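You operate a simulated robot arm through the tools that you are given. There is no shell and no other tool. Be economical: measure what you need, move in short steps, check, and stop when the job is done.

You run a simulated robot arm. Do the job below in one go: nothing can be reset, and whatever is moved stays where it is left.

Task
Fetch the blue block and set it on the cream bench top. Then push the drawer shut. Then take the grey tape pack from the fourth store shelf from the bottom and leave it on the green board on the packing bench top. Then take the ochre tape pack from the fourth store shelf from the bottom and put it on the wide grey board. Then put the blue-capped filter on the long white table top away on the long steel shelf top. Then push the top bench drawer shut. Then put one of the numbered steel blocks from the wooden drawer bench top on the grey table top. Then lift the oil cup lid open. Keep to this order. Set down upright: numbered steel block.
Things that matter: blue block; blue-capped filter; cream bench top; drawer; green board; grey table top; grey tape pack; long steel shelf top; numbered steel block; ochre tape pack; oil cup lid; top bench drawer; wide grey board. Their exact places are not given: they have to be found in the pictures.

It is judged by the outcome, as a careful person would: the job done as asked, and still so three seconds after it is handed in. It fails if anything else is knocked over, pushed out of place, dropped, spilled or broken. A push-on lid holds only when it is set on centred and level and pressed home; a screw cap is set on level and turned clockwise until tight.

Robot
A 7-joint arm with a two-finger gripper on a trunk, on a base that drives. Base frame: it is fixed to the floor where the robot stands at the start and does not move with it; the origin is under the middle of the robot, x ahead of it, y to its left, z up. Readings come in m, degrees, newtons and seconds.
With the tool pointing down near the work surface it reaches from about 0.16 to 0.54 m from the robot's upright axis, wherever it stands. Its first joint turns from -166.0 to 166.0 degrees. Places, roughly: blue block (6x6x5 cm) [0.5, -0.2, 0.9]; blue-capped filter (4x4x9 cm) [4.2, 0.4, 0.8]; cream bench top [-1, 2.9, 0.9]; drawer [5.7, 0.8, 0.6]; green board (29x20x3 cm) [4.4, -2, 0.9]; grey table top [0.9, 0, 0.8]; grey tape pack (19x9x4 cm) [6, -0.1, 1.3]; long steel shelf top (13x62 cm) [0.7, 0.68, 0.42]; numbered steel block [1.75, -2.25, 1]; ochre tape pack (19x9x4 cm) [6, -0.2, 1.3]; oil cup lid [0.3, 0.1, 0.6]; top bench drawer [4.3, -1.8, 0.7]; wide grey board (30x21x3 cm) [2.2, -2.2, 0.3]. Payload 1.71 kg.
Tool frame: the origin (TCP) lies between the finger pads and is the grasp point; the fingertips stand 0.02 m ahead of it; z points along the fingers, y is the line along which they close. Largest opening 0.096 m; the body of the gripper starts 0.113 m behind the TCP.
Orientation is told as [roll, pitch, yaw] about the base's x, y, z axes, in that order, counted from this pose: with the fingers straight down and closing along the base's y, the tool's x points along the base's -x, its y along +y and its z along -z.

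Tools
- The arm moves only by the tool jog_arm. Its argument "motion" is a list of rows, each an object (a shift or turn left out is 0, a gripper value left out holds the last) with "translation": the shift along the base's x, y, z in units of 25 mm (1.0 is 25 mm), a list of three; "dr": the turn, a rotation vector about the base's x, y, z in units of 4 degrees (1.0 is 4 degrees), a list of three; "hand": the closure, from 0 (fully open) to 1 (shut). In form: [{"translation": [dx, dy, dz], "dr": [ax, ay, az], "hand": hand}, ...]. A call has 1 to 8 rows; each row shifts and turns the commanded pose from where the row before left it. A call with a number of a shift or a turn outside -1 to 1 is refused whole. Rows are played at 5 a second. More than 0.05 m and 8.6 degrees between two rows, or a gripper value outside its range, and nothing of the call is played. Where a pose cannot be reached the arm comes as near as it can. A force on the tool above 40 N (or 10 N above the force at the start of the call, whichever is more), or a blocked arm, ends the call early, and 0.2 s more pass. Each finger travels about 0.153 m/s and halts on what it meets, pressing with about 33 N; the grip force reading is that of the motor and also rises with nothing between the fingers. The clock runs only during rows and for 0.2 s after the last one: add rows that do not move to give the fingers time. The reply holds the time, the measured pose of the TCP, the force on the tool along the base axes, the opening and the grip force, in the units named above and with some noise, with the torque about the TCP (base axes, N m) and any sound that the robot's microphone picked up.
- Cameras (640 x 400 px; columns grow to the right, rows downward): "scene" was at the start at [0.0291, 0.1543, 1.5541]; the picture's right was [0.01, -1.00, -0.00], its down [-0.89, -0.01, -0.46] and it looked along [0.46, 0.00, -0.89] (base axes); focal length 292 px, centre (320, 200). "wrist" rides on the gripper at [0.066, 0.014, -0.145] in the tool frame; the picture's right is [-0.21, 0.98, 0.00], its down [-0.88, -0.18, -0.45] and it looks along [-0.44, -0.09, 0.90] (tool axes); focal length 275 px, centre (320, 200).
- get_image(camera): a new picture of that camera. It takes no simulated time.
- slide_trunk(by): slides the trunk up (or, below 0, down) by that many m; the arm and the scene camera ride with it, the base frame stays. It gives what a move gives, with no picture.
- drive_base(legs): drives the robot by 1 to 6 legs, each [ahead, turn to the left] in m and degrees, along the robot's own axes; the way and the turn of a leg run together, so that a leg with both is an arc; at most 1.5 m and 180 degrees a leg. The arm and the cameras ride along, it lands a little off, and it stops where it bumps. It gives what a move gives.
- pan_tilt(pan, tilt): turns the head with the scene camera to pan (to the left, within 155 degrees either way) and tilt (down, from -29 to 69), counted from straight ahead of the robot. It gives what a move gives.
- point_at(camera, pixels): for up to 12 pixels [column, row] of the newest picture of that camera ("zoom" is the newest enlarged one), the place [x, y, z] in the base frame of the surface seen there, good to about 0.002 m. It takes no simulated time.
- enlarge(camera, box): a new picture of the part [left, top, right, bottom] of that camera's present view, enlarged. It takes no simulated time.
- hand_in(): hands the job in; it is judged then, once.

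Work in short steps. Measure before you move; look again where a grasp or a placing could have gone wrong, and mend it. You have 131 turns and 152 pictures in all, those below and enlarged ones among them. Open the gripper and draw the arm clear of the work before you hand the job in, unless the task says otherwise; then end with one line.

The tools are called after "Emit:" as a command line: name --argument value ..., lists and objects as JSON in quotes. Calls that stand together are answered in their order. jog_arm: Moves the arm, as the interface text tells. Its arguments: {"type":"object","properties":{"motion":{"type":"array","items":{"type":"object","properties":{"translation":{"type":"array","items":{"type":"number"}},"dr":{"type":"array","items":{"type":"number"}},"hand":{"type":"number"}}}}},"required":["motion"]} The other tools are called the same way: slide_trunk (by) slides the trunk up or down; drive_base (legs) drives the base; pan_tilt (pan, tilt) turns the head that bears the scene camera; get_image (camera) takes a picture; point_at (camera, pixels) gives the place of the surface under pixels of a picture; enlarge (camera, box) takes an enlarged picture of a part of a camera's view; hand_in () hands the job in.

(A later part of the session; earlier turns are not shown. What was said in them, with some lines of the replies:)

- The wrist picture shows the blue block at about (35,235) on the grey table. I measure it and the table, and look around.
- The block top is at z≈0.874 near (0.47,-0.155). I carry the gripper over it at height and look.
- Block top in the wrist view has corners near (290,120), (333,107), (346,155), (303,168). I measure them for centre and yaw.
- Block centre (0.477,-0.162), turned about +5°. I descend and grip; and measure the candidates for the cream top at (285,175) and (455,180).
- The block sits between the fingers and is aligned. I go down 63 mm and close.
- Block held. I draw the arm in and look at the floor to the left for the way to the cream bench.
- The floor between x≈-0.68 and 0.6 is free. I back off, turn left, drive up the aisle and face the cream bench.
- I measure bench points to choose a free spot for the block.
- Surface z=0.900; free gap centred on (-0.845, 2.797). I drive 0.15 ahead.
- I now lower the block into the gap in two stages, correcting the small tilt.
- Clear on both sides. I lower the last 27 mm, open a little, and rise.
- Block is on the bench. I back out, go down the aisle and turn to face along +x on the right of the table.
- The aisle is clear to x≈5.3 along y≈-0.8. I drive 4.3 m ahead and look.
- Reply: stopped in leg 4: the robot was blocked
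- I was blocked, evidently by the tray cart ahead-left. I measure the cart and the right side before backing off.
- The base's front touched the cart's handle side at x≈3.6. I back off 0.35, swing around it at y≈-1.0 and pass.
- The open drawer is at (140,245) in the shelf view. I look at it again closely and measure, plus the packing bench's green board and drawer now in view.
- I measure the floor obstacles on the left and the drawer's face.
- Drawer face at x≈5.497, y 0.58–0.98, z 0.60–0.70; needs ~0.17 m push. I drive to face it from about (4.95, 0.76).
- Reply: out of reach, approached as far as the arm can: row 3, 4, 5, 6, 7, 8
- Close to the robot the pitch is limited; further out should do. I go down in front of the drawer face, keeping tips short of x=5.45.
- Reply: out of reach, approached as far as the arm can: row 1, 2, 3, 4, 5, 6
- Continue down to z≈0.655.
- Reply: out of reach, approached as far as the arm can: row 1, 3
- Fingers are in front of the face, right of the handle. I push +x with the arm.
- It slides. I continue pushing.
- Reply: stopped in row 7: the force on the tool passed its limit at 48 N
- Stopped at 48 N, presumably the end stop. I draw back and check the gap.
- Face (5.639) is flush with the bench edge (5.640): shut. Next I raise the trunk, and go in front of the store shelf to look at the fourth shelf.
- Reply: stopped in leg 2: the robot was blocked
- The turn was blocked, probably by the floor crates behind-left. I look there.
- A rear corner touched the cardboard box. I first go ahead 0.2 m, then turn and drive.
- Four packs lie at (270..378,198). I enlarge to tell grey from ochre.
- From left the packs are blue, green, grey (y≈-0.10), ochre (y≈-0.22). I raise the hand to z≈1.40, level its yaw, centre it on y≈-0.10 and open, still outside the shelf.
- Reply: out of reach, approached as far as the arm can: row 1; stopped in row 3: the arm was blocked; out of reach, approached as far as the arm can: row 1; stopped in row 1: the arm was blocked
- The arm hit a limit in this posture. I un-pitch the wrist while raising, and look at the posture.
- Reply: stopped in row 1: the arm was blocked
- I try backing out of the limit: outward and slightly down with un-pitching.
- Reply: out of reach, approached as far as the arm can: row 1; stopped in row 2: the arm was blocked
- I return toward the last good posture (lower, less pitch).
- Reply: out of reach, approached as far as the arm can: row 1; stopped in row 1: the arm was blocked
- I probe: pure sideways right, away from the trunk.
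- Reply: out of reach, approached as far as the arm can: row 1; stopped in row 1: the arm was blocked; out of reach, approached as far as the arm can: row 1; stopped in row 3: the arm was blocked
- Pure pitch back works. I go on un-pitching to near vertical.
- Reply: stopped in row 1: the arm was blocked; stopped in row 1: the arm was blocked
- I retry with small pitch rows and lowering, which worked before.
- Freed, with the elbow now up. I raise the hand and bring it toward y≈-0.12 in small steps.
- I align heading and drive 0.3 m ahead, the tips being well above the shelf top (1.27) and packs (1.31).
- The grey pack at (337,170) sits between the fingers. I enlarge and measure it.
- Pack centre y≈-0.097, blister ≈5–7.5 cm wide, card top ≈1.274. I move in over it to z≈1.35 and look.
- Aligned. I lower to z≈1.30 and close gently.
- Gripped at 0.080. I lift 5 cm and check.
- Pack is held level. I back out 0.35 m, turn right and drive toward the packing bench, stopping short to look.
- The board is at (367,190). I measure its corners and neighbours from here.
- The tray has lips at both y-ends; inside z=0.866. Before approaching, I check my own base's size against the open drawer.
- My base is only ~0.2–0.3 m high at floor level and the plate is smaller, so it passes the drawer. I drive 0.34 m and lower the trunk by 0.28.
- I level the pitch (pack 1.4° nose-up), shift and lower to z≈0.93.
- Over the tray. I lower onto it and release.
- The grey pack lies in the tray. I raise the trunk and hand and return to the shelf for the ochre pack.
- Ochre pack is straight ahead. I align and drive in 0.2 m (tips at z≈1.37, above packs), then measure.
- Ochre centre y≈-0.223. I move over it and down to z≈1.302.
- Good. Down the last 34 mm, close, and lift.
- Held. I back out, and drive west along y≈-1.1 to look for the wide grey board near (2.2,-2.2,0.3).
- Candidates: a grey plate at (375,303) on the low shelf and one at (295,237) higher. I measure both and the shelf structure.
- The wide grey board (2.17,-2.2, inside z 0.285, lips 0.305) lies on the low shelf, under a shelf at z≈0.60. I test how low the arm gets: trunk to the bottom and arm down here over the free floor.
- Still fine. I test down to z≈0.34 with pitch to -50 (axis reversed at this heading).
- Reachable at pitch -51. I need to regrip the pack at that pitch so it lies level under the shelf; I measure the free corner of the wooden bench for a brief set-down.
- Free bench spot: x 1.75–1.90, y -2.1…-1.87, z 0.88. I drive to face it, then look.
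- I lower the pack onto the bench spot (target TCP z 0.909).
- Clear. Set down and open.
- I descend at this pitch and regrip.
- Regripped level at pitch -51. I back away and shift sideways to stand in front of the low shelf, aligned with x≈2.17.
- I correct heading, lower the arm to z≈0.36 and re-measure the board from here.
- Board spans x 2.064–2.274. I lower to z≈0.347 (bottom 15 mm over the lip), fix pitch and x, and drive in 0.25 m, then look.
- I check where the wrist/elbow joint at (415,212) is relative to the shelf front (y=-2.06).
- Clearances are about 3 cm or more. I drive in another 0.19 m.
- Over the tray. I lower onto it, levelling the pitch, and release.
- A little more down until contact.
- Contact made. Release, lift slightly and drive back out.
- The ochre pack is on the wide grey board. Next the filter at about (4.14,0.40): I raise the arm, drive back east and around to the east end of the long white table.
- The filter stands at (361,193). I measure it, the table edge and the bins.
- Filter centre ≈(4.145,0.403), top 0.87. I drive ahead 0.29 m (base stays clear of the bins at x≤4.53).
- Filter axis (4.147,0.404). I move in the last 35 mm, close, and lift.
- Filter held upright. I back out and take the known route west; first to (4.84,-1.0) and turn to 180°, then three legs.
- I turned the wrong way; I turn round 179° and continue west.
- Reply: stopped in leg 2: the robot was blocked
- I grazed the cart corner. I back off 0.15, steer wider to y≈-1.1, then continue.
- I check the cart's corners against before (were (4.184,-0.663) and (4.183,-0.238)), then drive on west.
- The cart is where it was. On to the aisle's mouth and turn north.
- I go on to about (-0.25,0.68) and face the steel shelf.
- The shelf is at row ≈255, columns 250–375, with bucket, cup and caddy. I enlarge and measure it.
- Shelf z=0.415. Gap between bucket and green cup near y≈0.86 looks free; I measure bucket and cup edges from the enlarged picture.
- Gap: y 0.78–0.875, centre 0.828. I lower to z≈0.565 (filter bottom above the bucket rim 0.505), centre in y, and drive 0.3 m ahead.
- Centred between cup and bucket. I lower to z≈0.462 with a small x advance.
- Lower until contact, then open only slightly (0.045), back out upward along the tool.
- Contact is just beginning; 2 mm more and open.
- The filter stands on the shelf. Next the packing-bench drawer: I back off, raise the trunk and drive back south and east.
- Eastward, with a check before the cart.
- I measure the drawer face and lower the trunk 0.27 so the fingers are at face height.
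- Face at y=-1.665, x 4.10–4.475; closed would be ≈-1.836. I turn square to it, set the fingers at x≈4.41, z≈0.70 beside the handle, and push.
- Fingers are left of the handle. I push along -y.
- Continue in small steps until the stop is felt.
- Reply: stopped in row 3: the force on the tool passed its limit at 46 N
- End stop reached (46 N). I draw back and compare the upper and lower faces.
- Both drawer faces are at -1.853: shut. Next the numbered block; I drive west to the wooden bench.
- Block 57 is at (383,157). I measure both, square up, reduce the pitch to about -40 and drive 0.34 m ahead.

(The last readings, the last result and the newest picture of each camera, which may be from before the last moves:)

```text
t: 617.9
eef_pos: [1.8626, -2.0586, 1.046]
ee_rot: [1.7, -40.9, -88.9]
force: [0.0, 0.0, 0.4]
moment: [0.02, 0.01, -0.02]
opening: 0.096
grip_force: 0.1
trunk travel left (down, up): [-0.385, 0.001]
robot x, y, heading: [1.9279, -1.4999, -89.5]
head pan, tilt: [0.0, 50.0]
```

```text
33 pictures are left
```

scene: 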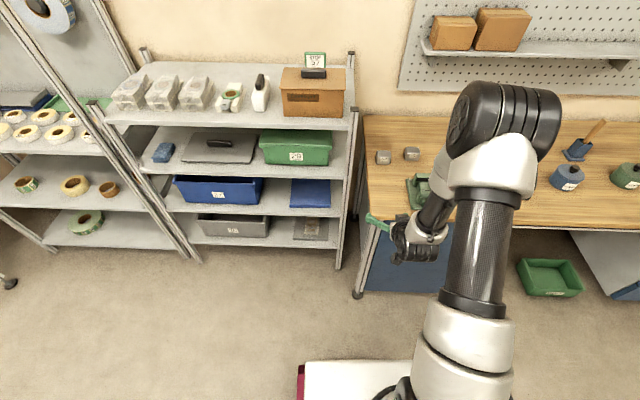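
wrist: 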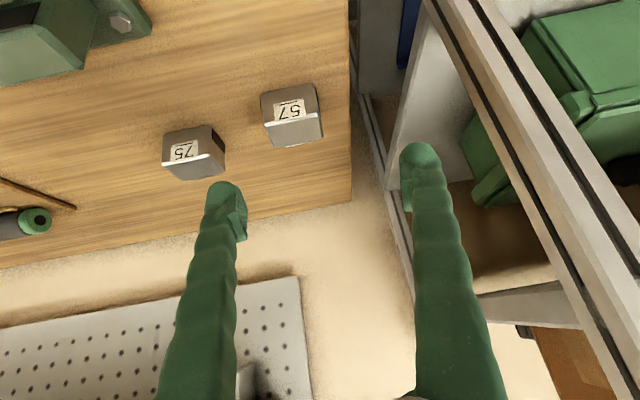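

Block 57 centre ≈(1.845,-2.16), top 0.926, aligned with the fingers. I move over and down to z≈0.935, then look.

Emit:
jog_arm --motion '[{"translation": [-0.2, -0.6, -0.4]}, {"translation": [-0.2, -0.6, -0.5]}, {"translation": [-0.15, -0.6, -0.6]}, {"translation": [-0.1, -0.6, -0.7]}, {"translation": [0, -0.6, -0.7]}, {"translation": [0, -0.6, -0.7]}, {"translation": [0, -0.2, -0.7]}, {}]'

Emit:
get_image --camera "wrist"

```text
t: 619.7
eef_pos: [1.8472, -2.1561, 0.9347]
ee_rot: [1.7, -41.0, -88.9]
force: [0.3, -0.8, -0.9]
moment: [0.0, 0.01, 0.02]
opening: 0.096
grip_force: 0.1
trunk travel left (down, up): [-0.385, 0.001]
robot x, y, heading: [1.9311, -1.5011, -89.6]
head pan, tilt: [0.0, 50.0]
```

```text
32 pictures are left
```

wrist: 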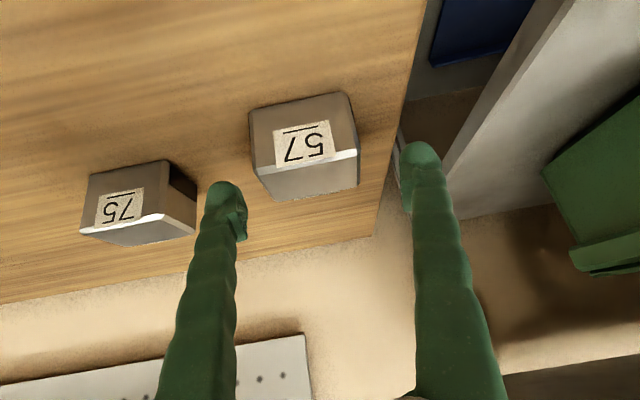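

I go down to z≈0.907, close and lift.

Emit:
jog_arm --motion '[{"translation": [-0.15, 0, -0.5]}, {"translation": [0, 0, -0.5]}, {"translation": [0, 0, -0.1]}, {}, {"hand": 0.3}, {"hand": 0.6}, {"hand": 1}, {"hand": 1}]'

Emit:
jog_arm --motion '[{"translation": [0, 0, 0.3]}, {"translation": [0, 0, 0.6]}, {"translation": [0, 0, 0.8]}, {"translation": [0, 0, 0.9]}, {"translation": [0, 0, 0.9]}, {"translation": [0, 0, 0.9]}, {}]'

Emit:
get_image --camera "wrist"

```text
t: 621.5
eef_pos: [1.8431, -2.1545, 0.9082]
ee_rot: [1.8, -41.0, -88.9]
force: [0.8, 0.0, 1.1]
moment: [-0.04, -0.08, 0.02]
opening: 0.0669
grip_force: 32.1
trunk travel left (down, up): [-0.385, 0.001]
robot x, y, heading: [1.927, -1.499, -89.6]
head pan, tilt: [0.0, 50.0]
```

```text
t: 623.1
eef_pos: [1.8403, -2.1573, 1.0195]
ee_rot: [1.8, -40.8, -88.9]
force: [0.2, -0.3, -4.3]
moment: [0.04, 0.01, 0.04]
opening: 0.0669
grip_force: 32.8
trunk travel left (down, up): [-0.385, 0.001]
robot x, y, heading: [1.926, -1.4996, -89.5]
head pan, tilt: [0.0, 50.0]
```

```text
31 pictures are left
```

wrist: 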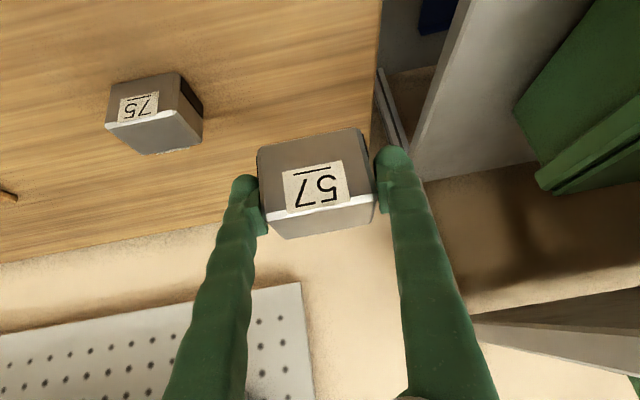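

Block held. I drive to the grey table's right side.

Emit:
drive_base --legs '[[-0.35, 0], [0, -90.5], [0.87, 0], [0, -90], [0.38, 0]]'

Emit:
pan_tilt --pan 0 --tilt 50

Emit:
get_image --camera "scene"

```text
t: 641.0
eef_pos: [1.0587, -0.1694, 1.018]
ee_rot: [1.7, -40.9, 95.4]
force: [-0.4, 0.8, -3.2]
moment: [-0.02, 0.02, 0.01]
opening: 0.067
grip_force: 33.1
trunk travel left (down, up): [-0.385, 0.001]
robot x, y, heading: [1.022, -0.828, 94.9]
head pan, tilt: [0.0, 50.0]
```

```text
t: 641.6
eef_pos: [1.06, -0.1876, 1.0291]
ee_rot: [1.7, -41.7, 95.2]
force: [0.3, 0.4, -2.9]
moment: [-0.03, 0.01, -0.01]
opening: 0.0671
grip_force: 32.9
trunk travel left (down, up): [-0.385, 0.001]
robot x, y, heading: [1.0253, -0.8306, 95.0]
head pan, tilt: [0.0, 50.0]
```

```text
30 pictures are left
```

scene: 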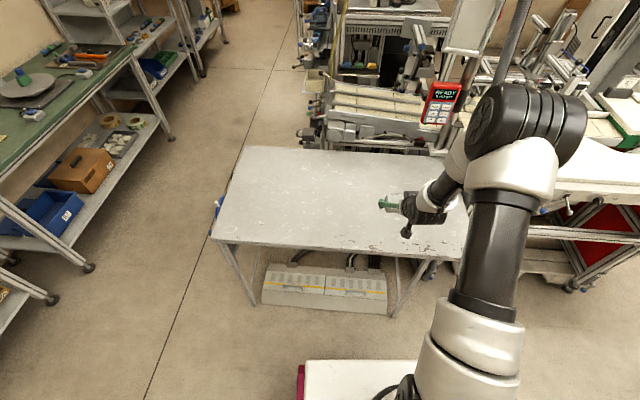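

The table is empty. I advance 0.1 m and lower to just above it.

Emit:
drive_base --legs '[[0.12, 0]]'

Emit:
jog_arm --motion '[{"translation": [0, 0, -0.9], "dr": [-0.1, 0, 0]}, {"translation": [0, 0, -0.9], "dr": [-0.1, 0, 0]}, {"translation": [0, 0, -0.9]}, {"translation": [0, 0, -0.9]}, {"translation": [0, 0, -0.9]}, {"translation": [0, 0, -0.9]}, {"translation": [0, 0, -0.6]}, {}]'

Emit:
get_image --camera "wrist"

```text
t: 642.9
eef_pos: [1.0529, -0.0868, 1.0424]
ee_rot: [1.7, -42.9, 95.4]
force: [-0.2, -0.6, -3.7]
moment: [-0.05, 0.04, 0.0]
opening: 0.0669
grip_force: 33.4
trunk travel left (down, up): [-0.385, 0.001]
robot x, y, heading: [1.0164, -0.7091, 94.8]
head pan, tilt: [0.0, 50.0]
```

```text
t: 644.7
eef_pos: [1.0512, -0.0652, 0.879]
ee_rot: [1.8, -41.0, 95.2]
force: [0.1, 0.0, -2.8]
moment: [0.04, 0.03, -0.02]
opening: 0.0671
grip_force: 32.8
trunk travel left (down, up): [-0.385, 0.001]
robot x, y, heading: [1.0118, -0.7082, 95.0]
head pan, tilt: [0.0, 50.0]
```

```text
29 pictures are left
```

wrist: 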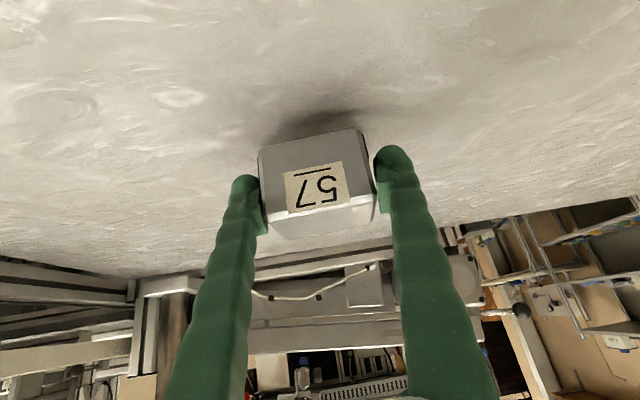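

Pitch is back at -41.0 (as gripped). I lower 21 mm to contact.

Emit:
jog_arm --motion '[{"translation": [0, 0, -0.4]}, {"translation": [0, 0, -0.3]}, {"translation": [0, 0, -0.18]}, {}]'

```text
t: 645.7
eef_pos: [1.0526, -0.0636, 0.8587]
ee_rot: [1.7, -41.3, 95.3]
force: [0.2, 3.0, 12.3]
moment: [0.05, -0.53, 0.07]
opening: 0.067
grip_force: 32.7
trunk travel left (down, up): [-0.385, 0.001]
robot x, y, heading: [1.012, -0.7114, 94.8]
head pan, tilt: [0.0, 50.0]
```

Contact. Open, rise and check.

Emit:
jog_arm --motion '[{"hand": 0.2}, {"hand": 0.1}, {"hand": 0.1}, {"translation": [0, 0, 0.4]}, {"translation": [0, -0.2, 0.8]}, {"translation": [0, -0.2, 0.9]}, {"translation": [0, -0.2, 0.9]}, {}]'

Emit:
get_image --camera "wrist"

```text
t: 647.5
eef_pos: [1.0532, -0.08, 0.9314]
ee_rot: [1.7, -40.9, 95.2]
force: [0.2, -0.5, 0.4]
moment: [-0.03, 0.02, -0.02]
opening: 0.0865
grip_force: 0.1
trunk travel left (down, up): [-0.385, 0.001]
robot x, y, heading: [1.0119, -0.71, 94.8]
head pan, tilt: [0.0, 50.0]
```

```text
28 pictures are left
```

wrist: 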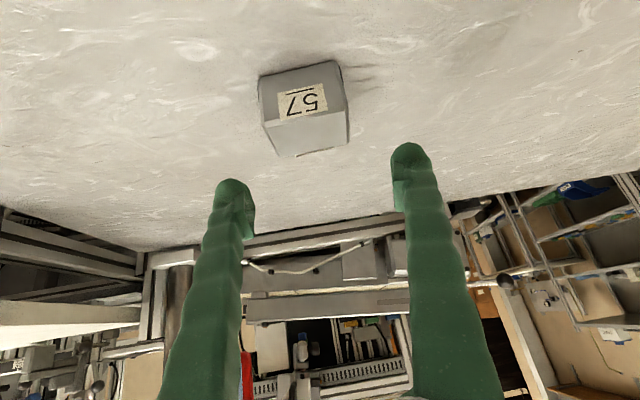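

Block 57 stands upright. Last: the oil cup lid at the table's front end. I drive round to face it.

Emit:
drive_base --legs '[[-0.25, 0], [0, 85], [0.85, 0], [0, -64.5], [1.08, 0], [0, -115]]'

Emit:
pan_tilt --pan 0 --tilt 50

Emit:
get_image --camera "scene"

```text
t: 672.5
eef_pos: [0.4041, -0.0208, 0.9317]
ee_rot: [1.8, -40.7, 0.1]
force: [-0.6, -0.3, 0.2]
moment: [-0.01, 0.04, 0.01]
opening: 0.0864
grip_force: 0.2
trunk travel left (down, up): [-0.385, 0.001]
robot x, y, heading: [-0.2196, 0.0808, -0.3]
head pan, tilt: [0.0, 50.0]
```

```text
t: 673.1
eef_pos: [0.3901, -0.0203, 0.9422]
ee_rot: [1.8, -41.9, 0.1]
force: [-0.1, -0.3, -0.4]
moment: [0.01, 0.02, -0.01]
opening: 0.0865
grip_force: 0.0
trunk travel left (down, up): [-0.385, 0.001]
robot x, y, heading: [-0.2186, 0.08, -0.1]
head pan, tilt: [0.0, 50.0]
```

```text
27 pictures are left
```

scene: 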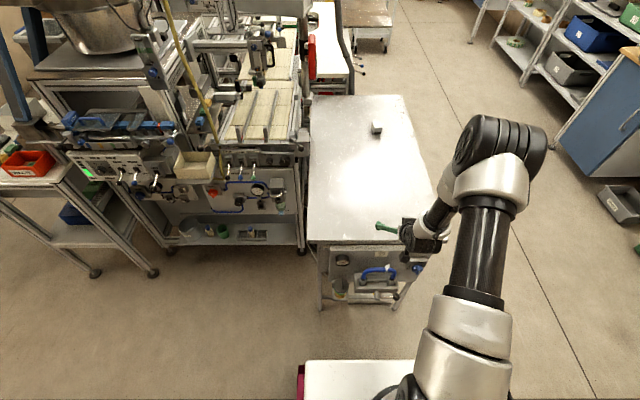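

Emit:
enlarge --camera "scene" --box '[300, 225, 440, 315]'

Emit:
point_at --camera "zoom" --pixels '[[180, 270], [160, 285], [195, 285], [180, 300], [190, 160], [180, 255], [200, 320], [260, 330], [160, 310]]'

```text
4.44 times, centred on (370, 270) of scene
```

zoom: 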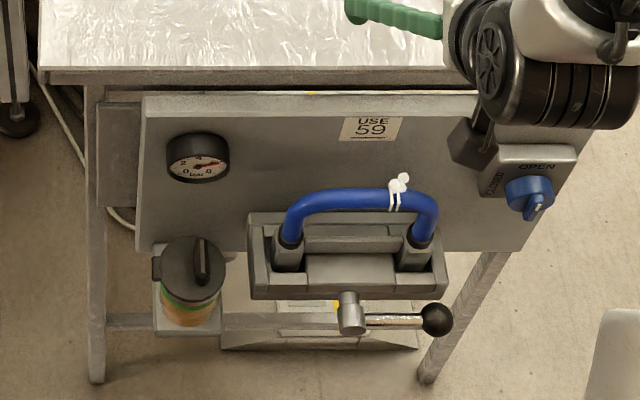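

```text
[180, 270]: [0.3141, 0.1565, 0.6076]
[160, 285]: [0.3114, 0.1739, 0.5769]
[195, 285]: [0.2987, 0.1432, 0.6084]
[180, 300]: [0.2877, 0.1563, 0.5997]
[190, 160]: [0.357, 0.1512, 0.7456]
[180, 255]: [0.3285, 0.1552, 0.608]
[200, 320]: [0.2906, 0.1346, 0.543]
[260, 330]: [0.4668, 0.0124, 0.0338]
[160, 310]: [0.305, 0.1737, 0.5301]
```

The oil cup with dark lid is at ≈(0.31,0.153), lid top z 0.608, with a raised bar and a tab at its left. I bring the wrist camera over it for a close look.

Emit:
jog_arm --motion '[{"translation": [-0.7, 0.9, 0]}, {"translation": [-0.7, 0.9, 0]}, {"translation": [-0.7, 0.9, 0]}, {"translation": [-0.7, 0.9, 0]}, {"translation": [-0.7, 0.9, 0]}, {"translation": [-0.7, 0.9, 0]}, {"translation": [-0.5, 0.9, 0]}, {"translation": [-0.3, 0.6, 0]}]'

Emit:
slide_trunk --by -0.2

Emit:
get_image --camera "wrist"

```text
t: 674.9
eef_pos: [0.2661, 0.1533, 0.9392]
ee_rot: [1.7, -42.0, 0.1]
force: [0.2, -0.2, -0.2]
moment: [-0.02, 0.02, 0.01]
opening: 0.0864
grip_force: 0.1
trunk travel left (down, up): [-0.385, 0.001]
robot x, y, heading: [-0.2197, 0.085, -0.2]
head pan, tilt: [0.0, 50.0]
```

```text
t: 677.1
eef_pos: [0.2655, 0.1525, 0.7398]
ee_rot: [1.9, -41.7, 0.1]
force: [-0.1, 0.6, -0.1]
moment: [0.03, -0.03, -0.01]
opening: 0.0863
grip_force: 0.0
trunk travel left (down, up): [-0.185, 0.201]
robot x, y, heading: [-0.2197, 0.0834, -0.2]
head pan, tilt: [0.0, 50.0]
```

```text
25 pictures are left
```

wrist: 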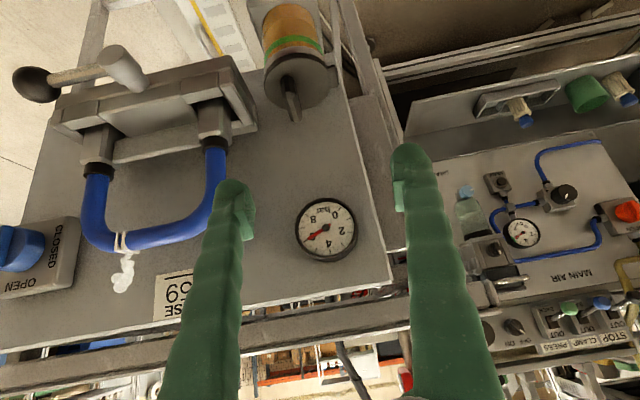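

Emit:
enlarge --camera "wrist" --box '[230, 0, 370, 140]'

Emit:
point_at --camera "zoom" --pixels '[[320, 330], [290, 440], [240, 370], [400, 370], [310, 420], [200, 420], [460, 330], [290, 540]]'

```text
2.86 times, centred on (300, 70) of wrist
```

zoom: 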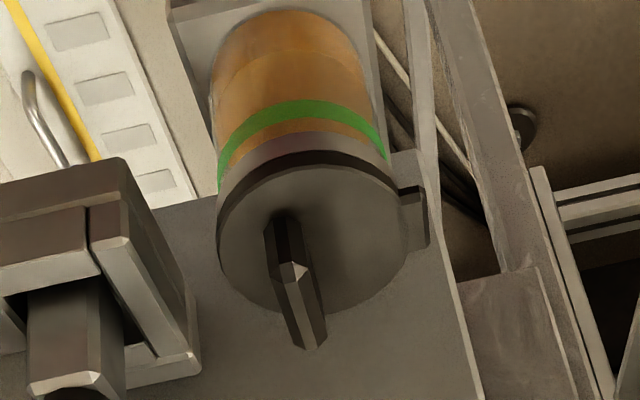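

```text
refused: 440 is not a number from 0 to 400
```

The hinge is on the +y side of the lid, the upright fin toward -y. I measure the fin, lid rim and hinge.

Emit:
point_at --camera "zoom" --pixels '[[295, 272], [280, 240], [270, 290], [313, 345], [320, 290], [232, 240], [390, 240], [300, 165], [415, 200], [418, 240], [350, 250], [325, 305]]'

```text
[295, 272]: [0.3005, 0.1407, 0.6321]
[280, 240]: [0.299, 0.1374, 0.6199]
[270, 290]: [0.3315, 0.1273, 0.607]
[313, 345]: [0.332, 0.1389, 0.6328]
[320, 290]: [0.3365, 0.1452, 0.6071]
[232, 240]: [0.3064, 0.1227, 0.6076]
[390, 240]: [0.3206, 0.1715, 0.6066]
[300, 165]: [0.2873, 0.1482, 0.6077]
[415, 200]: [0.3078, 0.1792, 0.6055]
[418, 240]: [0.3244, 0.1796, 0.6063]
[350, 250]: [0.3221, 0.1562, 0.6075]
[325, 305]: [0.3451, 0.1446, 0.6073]
```

Fin: x 0.30–0.335, y≈0.139, z 0.607–0.633; hinge at y≈0.183. I narrow the fingers and go down over the fin.

Emit:
jog_arm --motion '[{"translation": [0.4, -0.15, -0.5], "hand": 0.6}, {"translation": [0.4, -0.15, -0.6]}, {"translation": [0.4, -0.15, -0.7]}, {"translation": [0.4, -0.1, -0.7]}, {"translation": [0.1, 0, -0.6]}, {"translation": [0, 0, -0.5]}, {}]'

Emit:
get_image --camera "wrist"

```text
t: 678.7
eef_pos: [0.3068, 0.1381, 0.6497]
ee_rot: [1.8, -41.9, 0.1]
force: [0.5, 0.7, 0.4]
moment: [0.01, 0.04, -0.01]
opening: 0.0386
grip_force: 0.1
trunk travel left (down, up): [-0.185, 0.201]
robot x, y, heading: [-0.217, 0.0866, -0.2]
head pan, tilt: [0.0, 50.0]
```

```text
23 pictures are left
```

wrist: 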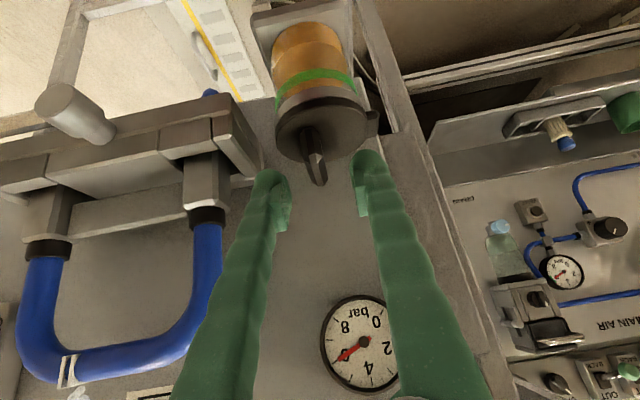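

Fin is centred between the fingers. Down 17 mm and close on it.

Emit:
jog_arm --motion '[{"translation": [0.1, 0.03, -0.4]}, {"translation": [0, 0, -0.28]}, {}, {"hand": 0.8}, {"hand": 1}, {"hand": 1}]'

Emit:
get_image --camera "wrist"

```text
t: 680.1
eef_pos: [0.3107, 0.1382, 0.634]
ee_rot: [1.8, -41.9, 0.1]
force: [0.8, -10.2, 2.2]
moment: [-0.26, 0.06, -0.12]
opening: 0.0109
grip_force: 35.5
trunk travel left (down, up): [-0.185, 0.201]
robot x, y, heading: [-0.2215, 0.0793, -0.2]
head pan, tilt: [0.0, 50.0]
```

```text
22 pictures are left
```

wrist: 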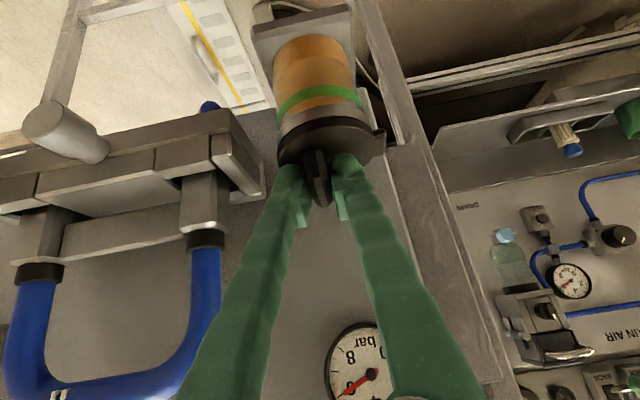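

Gripped (0.011). I swing the lid up about the hinge (axis along x at y≈0.183, z≈0.605): first 16° along the arc.

Emit:
jog_arm --motion '[{"translation": [0, 0.085, 0.124], "dr": [-1, 0, 0]}, {"translation": [0, 0.094, 0.116], "dr": [-1, 0, 0]}, {"translation": [0, 0.102, 0.11], "dr": [-1, 0, 0]}, {"translation": [0, 0.109, 0.102], "dr": [-1, 0, 0]}, {}]'

Emit:
get_image --camera "wrist"

```text
t: 681.3
eef_pos: [0.3108, 0.1488, 0.6448]
ee_rot: [-19.2, -39.7, 13.9]
force: [-6.1, -7.8, 3.4]
moment: [-0.26, 0.05, 0.06]
opening: 0.011
grip_force: 35.4
trunk travel left (down, up): [-0.185, 0.201]
robot x, y, heading: [-0.2205, 0.0822, -0.2]
head pan, tilt: [0.0, 50.0]
```

```text
21 pictures are left
```

wrist: 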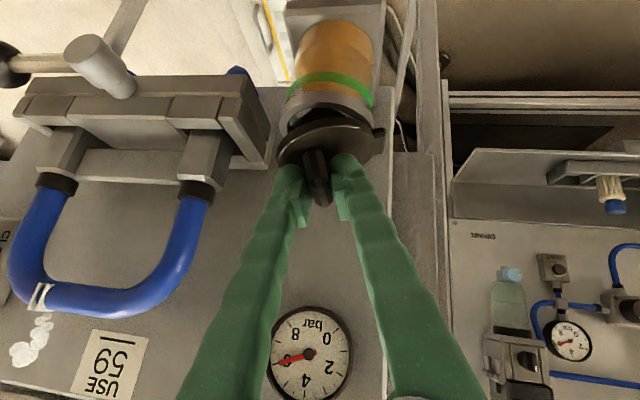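

The lid is opening. I continue along the arc.

Emit:
jog_arm --motion '[{"translation": [0, 0.116, 0.094], "dr": [-1, 0, 0]}, {"translation": [0, 0.122, 0.086], "dr": [-1, 0, 0]}, {"translation": [0, 0.128, 0.078], "dr": [-1, 0, 0]}, {"translation": [0, 0.133, 0.068], "dr": [-1, 0, 0]}, {"translation": [0, 0.137, 0.06], "dr": [-1, 0, 0]}, {"translation": [0, 0.141, 0.05], "dr": [-1, 0, 0]}, {"translation": [0, 0.145, 0.04], "dr": [-1, 0, 0]}, {"translation": [0, 0.147, 0.03], "dr": [-1, 0, 0]}]'

Emit:
get_image --camera "wrist"

```text
t: 683.1
eef_pos: [0.3109, 0.1764, 0.6546]
ee_rot: [-54.3, -26.2, 33.8]
force: [-3.0, -0.1, -10.1]
moment: [-0.04, 0.01, 0.17]
opening: 0.0108
grip_force: 35.1
trunk travel left (down, up): [-0.185, 0.201]
robot x, y, heading: [-0.2244, 0.0855, -0.2]
head pan, tilt: [0.0, 50.0]
```

```text
20 pictures are left
```

wrist: 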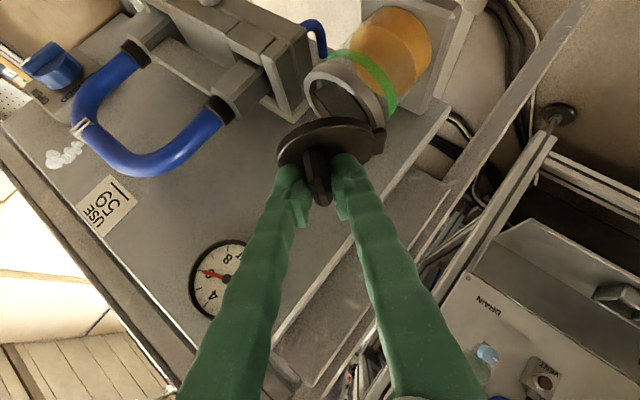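

About 50° open, forces low. I continue to about 80°.

Emit:
jog_arm --motion '[{"translation": [0, 0.146, 0.0], "dr": [-1, 0, 0]}, {"translation": [0, 0.15, -0.01], "dr": [-1, 0, 0]}, {"translation": [0, 0.148, -0.02], "dr": [-1, 0, 0]}, {"translation": [0, 0.148, -0.03], "dr": [-1, 0, 0]}, {"translation": [0, 0.148, -0.034], "dr": [-1, 0, 0]}, {"translation": [0, 0.147, -0.044], "dr": [-1, 0, 0]}, {"translation": [0, 0.143, -0.053], "dr": [-1, 0, 0]}, {"translation": [0, 0.14, -0.06], "dr": [-1, 0, 0]}]'

Emit:
get_image --camera "wrist"

```text
t: 684.9
eef_pos: [0.3109, 0.2047, 0.6503]
ee_rot: [-80.8, -6.6, 41.5]
force: [-9.0, 0.1, 2.6]
moment: [-0.07, -0.08, 0.08]
opening: 0.011
grip_force: 35.0
trunk travel left (down, up): [-0.185, 0.201]
robot x, y, heading: [-0.2175, 0.0786, -0.0]
head pan, tilt: [0.0, 50.0]
```

```text
19 pictures are left
```

wrist: 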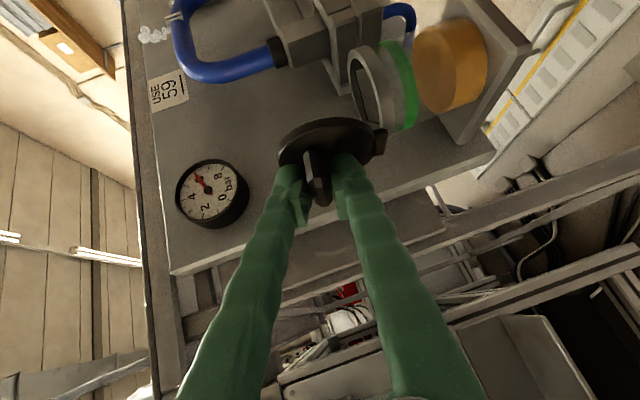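

About 80°. I go on to ~100° so that it rests past vertical.

Emit:
jog_arm --motion '[{"translation": [0, 0.136, -0.063], "dr": [-1, 0, 0]}, {"translation": [0, 0.131, -0.072], "dr": [-1, 0, 0]}, {"translation": [0, 0.126, -0.081], "dr": [-1, 0, 0]}, {"translation": [0, 0.12, -0.09], "dr": [-1, 0, 0]}, {"translation": [0, 0.113, -0.098], "dr": [-1, 0, 0]}, {}]'

Emit:
get_image --camera "wrist"

```text
t: 686.3
eef_pos: [0.311, 0.2197, 0.6401]
ee_rot: [-95.6, 6.9, 41.4]
force: [-3.9, -12.4, -0.7]
moment: [-0.02, 0.03, 0.13]
opening: 0.0108
grip_force: 34.9
trunk travel left (down, up): [-0.185, 0.201]
robot x, y, heading: [-0.2196, 0.0827, -0.0]
head pan, tilt: [0.0, 50.0]
```

```text
18 pictures are left
```

wrist: 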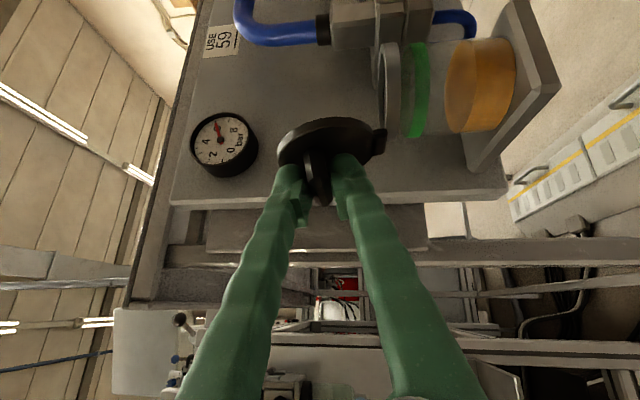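

Past vertical or nearly. I try 8° more, watching for the stop.

Emit:
jog_arm --motion '[{"translation": [0, 0.106, -0.106], "dr": [-1, 0, 0]}, {"translation": [0, 0.1, -0.115], "dr": [-1, 0, 0]}, {}]'

Emit:
get_image --camera "scene"

Emit:
enlarge --camera "scene" --box '[280, 220, 420, 320]'

```text
t: 687.1
eef_pos: [0.312, 0.2256, 0.6369]
ee_rot: [-102.0, 11.8, 40.5]
force: [1.4, -14.2, 20.7]
moment: [0.13, -0.51, -0.34]
opening: 0.0113
grip_force: 35.3
trunk travel left (down, up): [-0.185, 0.201]
robot x, y, heading: [-0.2206, 0.0816, -0.3]
head pan, tilt: [0.0, 50.0]
```

```text
17 pictures are left
```

scene: 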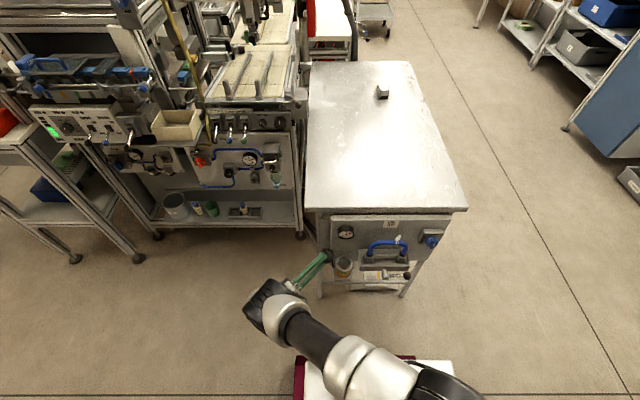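

```text
4.00 times, centred on (350, 270) of scene
```

zoom: 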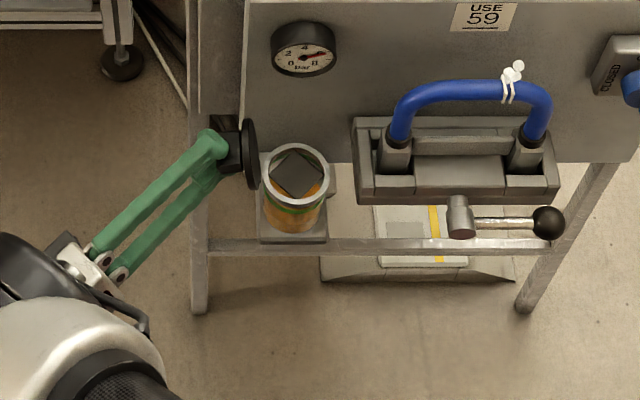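

The lid is fully open at its stop. I release, and withdraw straight back along the fingers.

Emit:
jog_arm --motion '[{"dr": [0.6, 0, 0]}, {}, {"hand": 0.8}, {"hand": 0.7}, {"hand": 0.65}, {}]'

Emit:
jog_arm --motion '[{"translation": [-0.33, 0.36, -0.08]}, {"translation": [-0.5, 0.55, -0.12]}, {"translation": [-0.6, 0.65, -0.12]}, {"translation": [-0.6, 0.65, -0.1]}, {"translation": [-0.6, 0.65, 0]}, {"translation": [-0.6, 0.65, 0]}, {}]'

Emit:
enlarge --camera "scene" --box '[280, 220, 420, 320]'

```text
t: 688.5
eef_pos: [0.3123, 0.2253, 0.634]
ee_rot: [-99.9, 10.5, 40.7]
force: [-0.3, 0.0, -0.3]
moment: [-0.01, 0.0, 0.0]
opening: 0.0335
grip_force: 0.0
trunk travel left (down, up): [-0.185, 0.201]
robot x, y, heading: [-0.2172, 0.0854, 0.1]
head pan, tilt: [0.0, 50.0]
```

```text
t: 690.3
eef_pos: [0.2469, 0.3067, 0.6501]
ee_rot: [-100.5, 7.4, 38.1]
force: [-0.4, -0.5, 0.7]
moment: [0.04, -0.02, -0.02]
opening: 0.0337
grip_force: 0.0
trunk travel left (down, up): [-0.185, 0.201]
robot x, y, heading: [-0.2217, 0.083, -0.4]
head pan, tilt: [0.0, 50.0]
stopped in row 7: the arm was blocked; the commanded pose is now the measured one
```

```text
4.00 times, centred on (350, 270) of scene
```

zoom: 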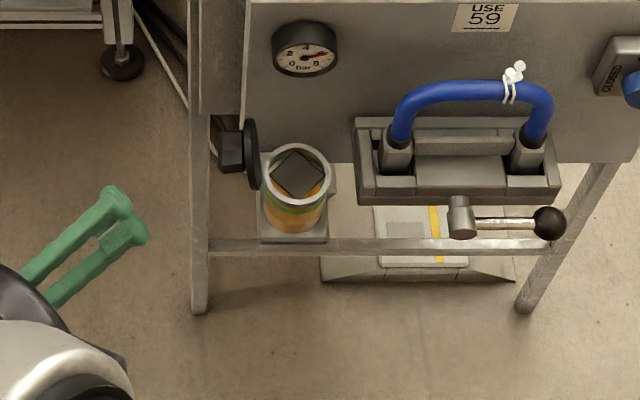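

The lid stays open. I back the base off 0.12 m to be clear and take a last look.

Emit:
drive_base --legs '[[-0.12, 0]]'

Emit:
get_image --camera "scene"

```text
t: 691.6
eef_pos: [0.1251, 0.3066, 0.651]
ee_rot: [-100.2, 7.5, 37.8]
force: [-0.4, -0.9, -0.1]
moment: [0.02, 0.0, 0.04]
opening: 0.0337
grip_force: 0.1
trunk travel left (down, up): [-0.185, 0.201]
robot x, y, heading: [-0.3374, 0.0819, -0.3]
head pan, tilt: [0.0, 50.0]
```

```text
14 pictures are left
```

scene: 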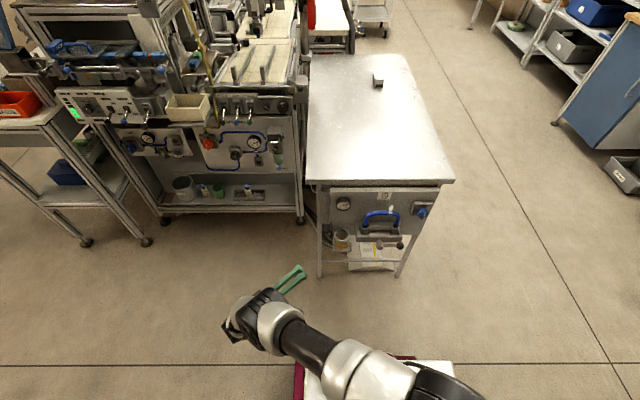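

Block 57 stands on the grey table, the filter is on the steel shelf and the lid is open. I open the gripper fully and hand in.

Emit:
jog_arm --motion '[{"hand": 0}, {"hand": 0}]'

Emit:
hand_in

```text
t: 692.2
eef_pos: [0.1266, 0.3063, 0.6493]
ee_rot: [-100.2, 7.5, 37.9]
force: [-0.3, 0.2, 0.0]
moment: [-0.05, -0.03, -0.04]
opening: 0.0958
grip_force: 0.0
trunk travel left (down, up): [-0.185, 0.201]
robot x, y, heading: [-0.3467, 0.085, -0.4]
head pan, tilt: [0.0, 50.0]
```

```text
The job is handed in.
```

All eight steps are done in the order asked and the job is handed in; while driving, the base bumped the tray cart twice (re-measured within about 1 cm of its old place) and a cardboard floor box once (not re-measured).
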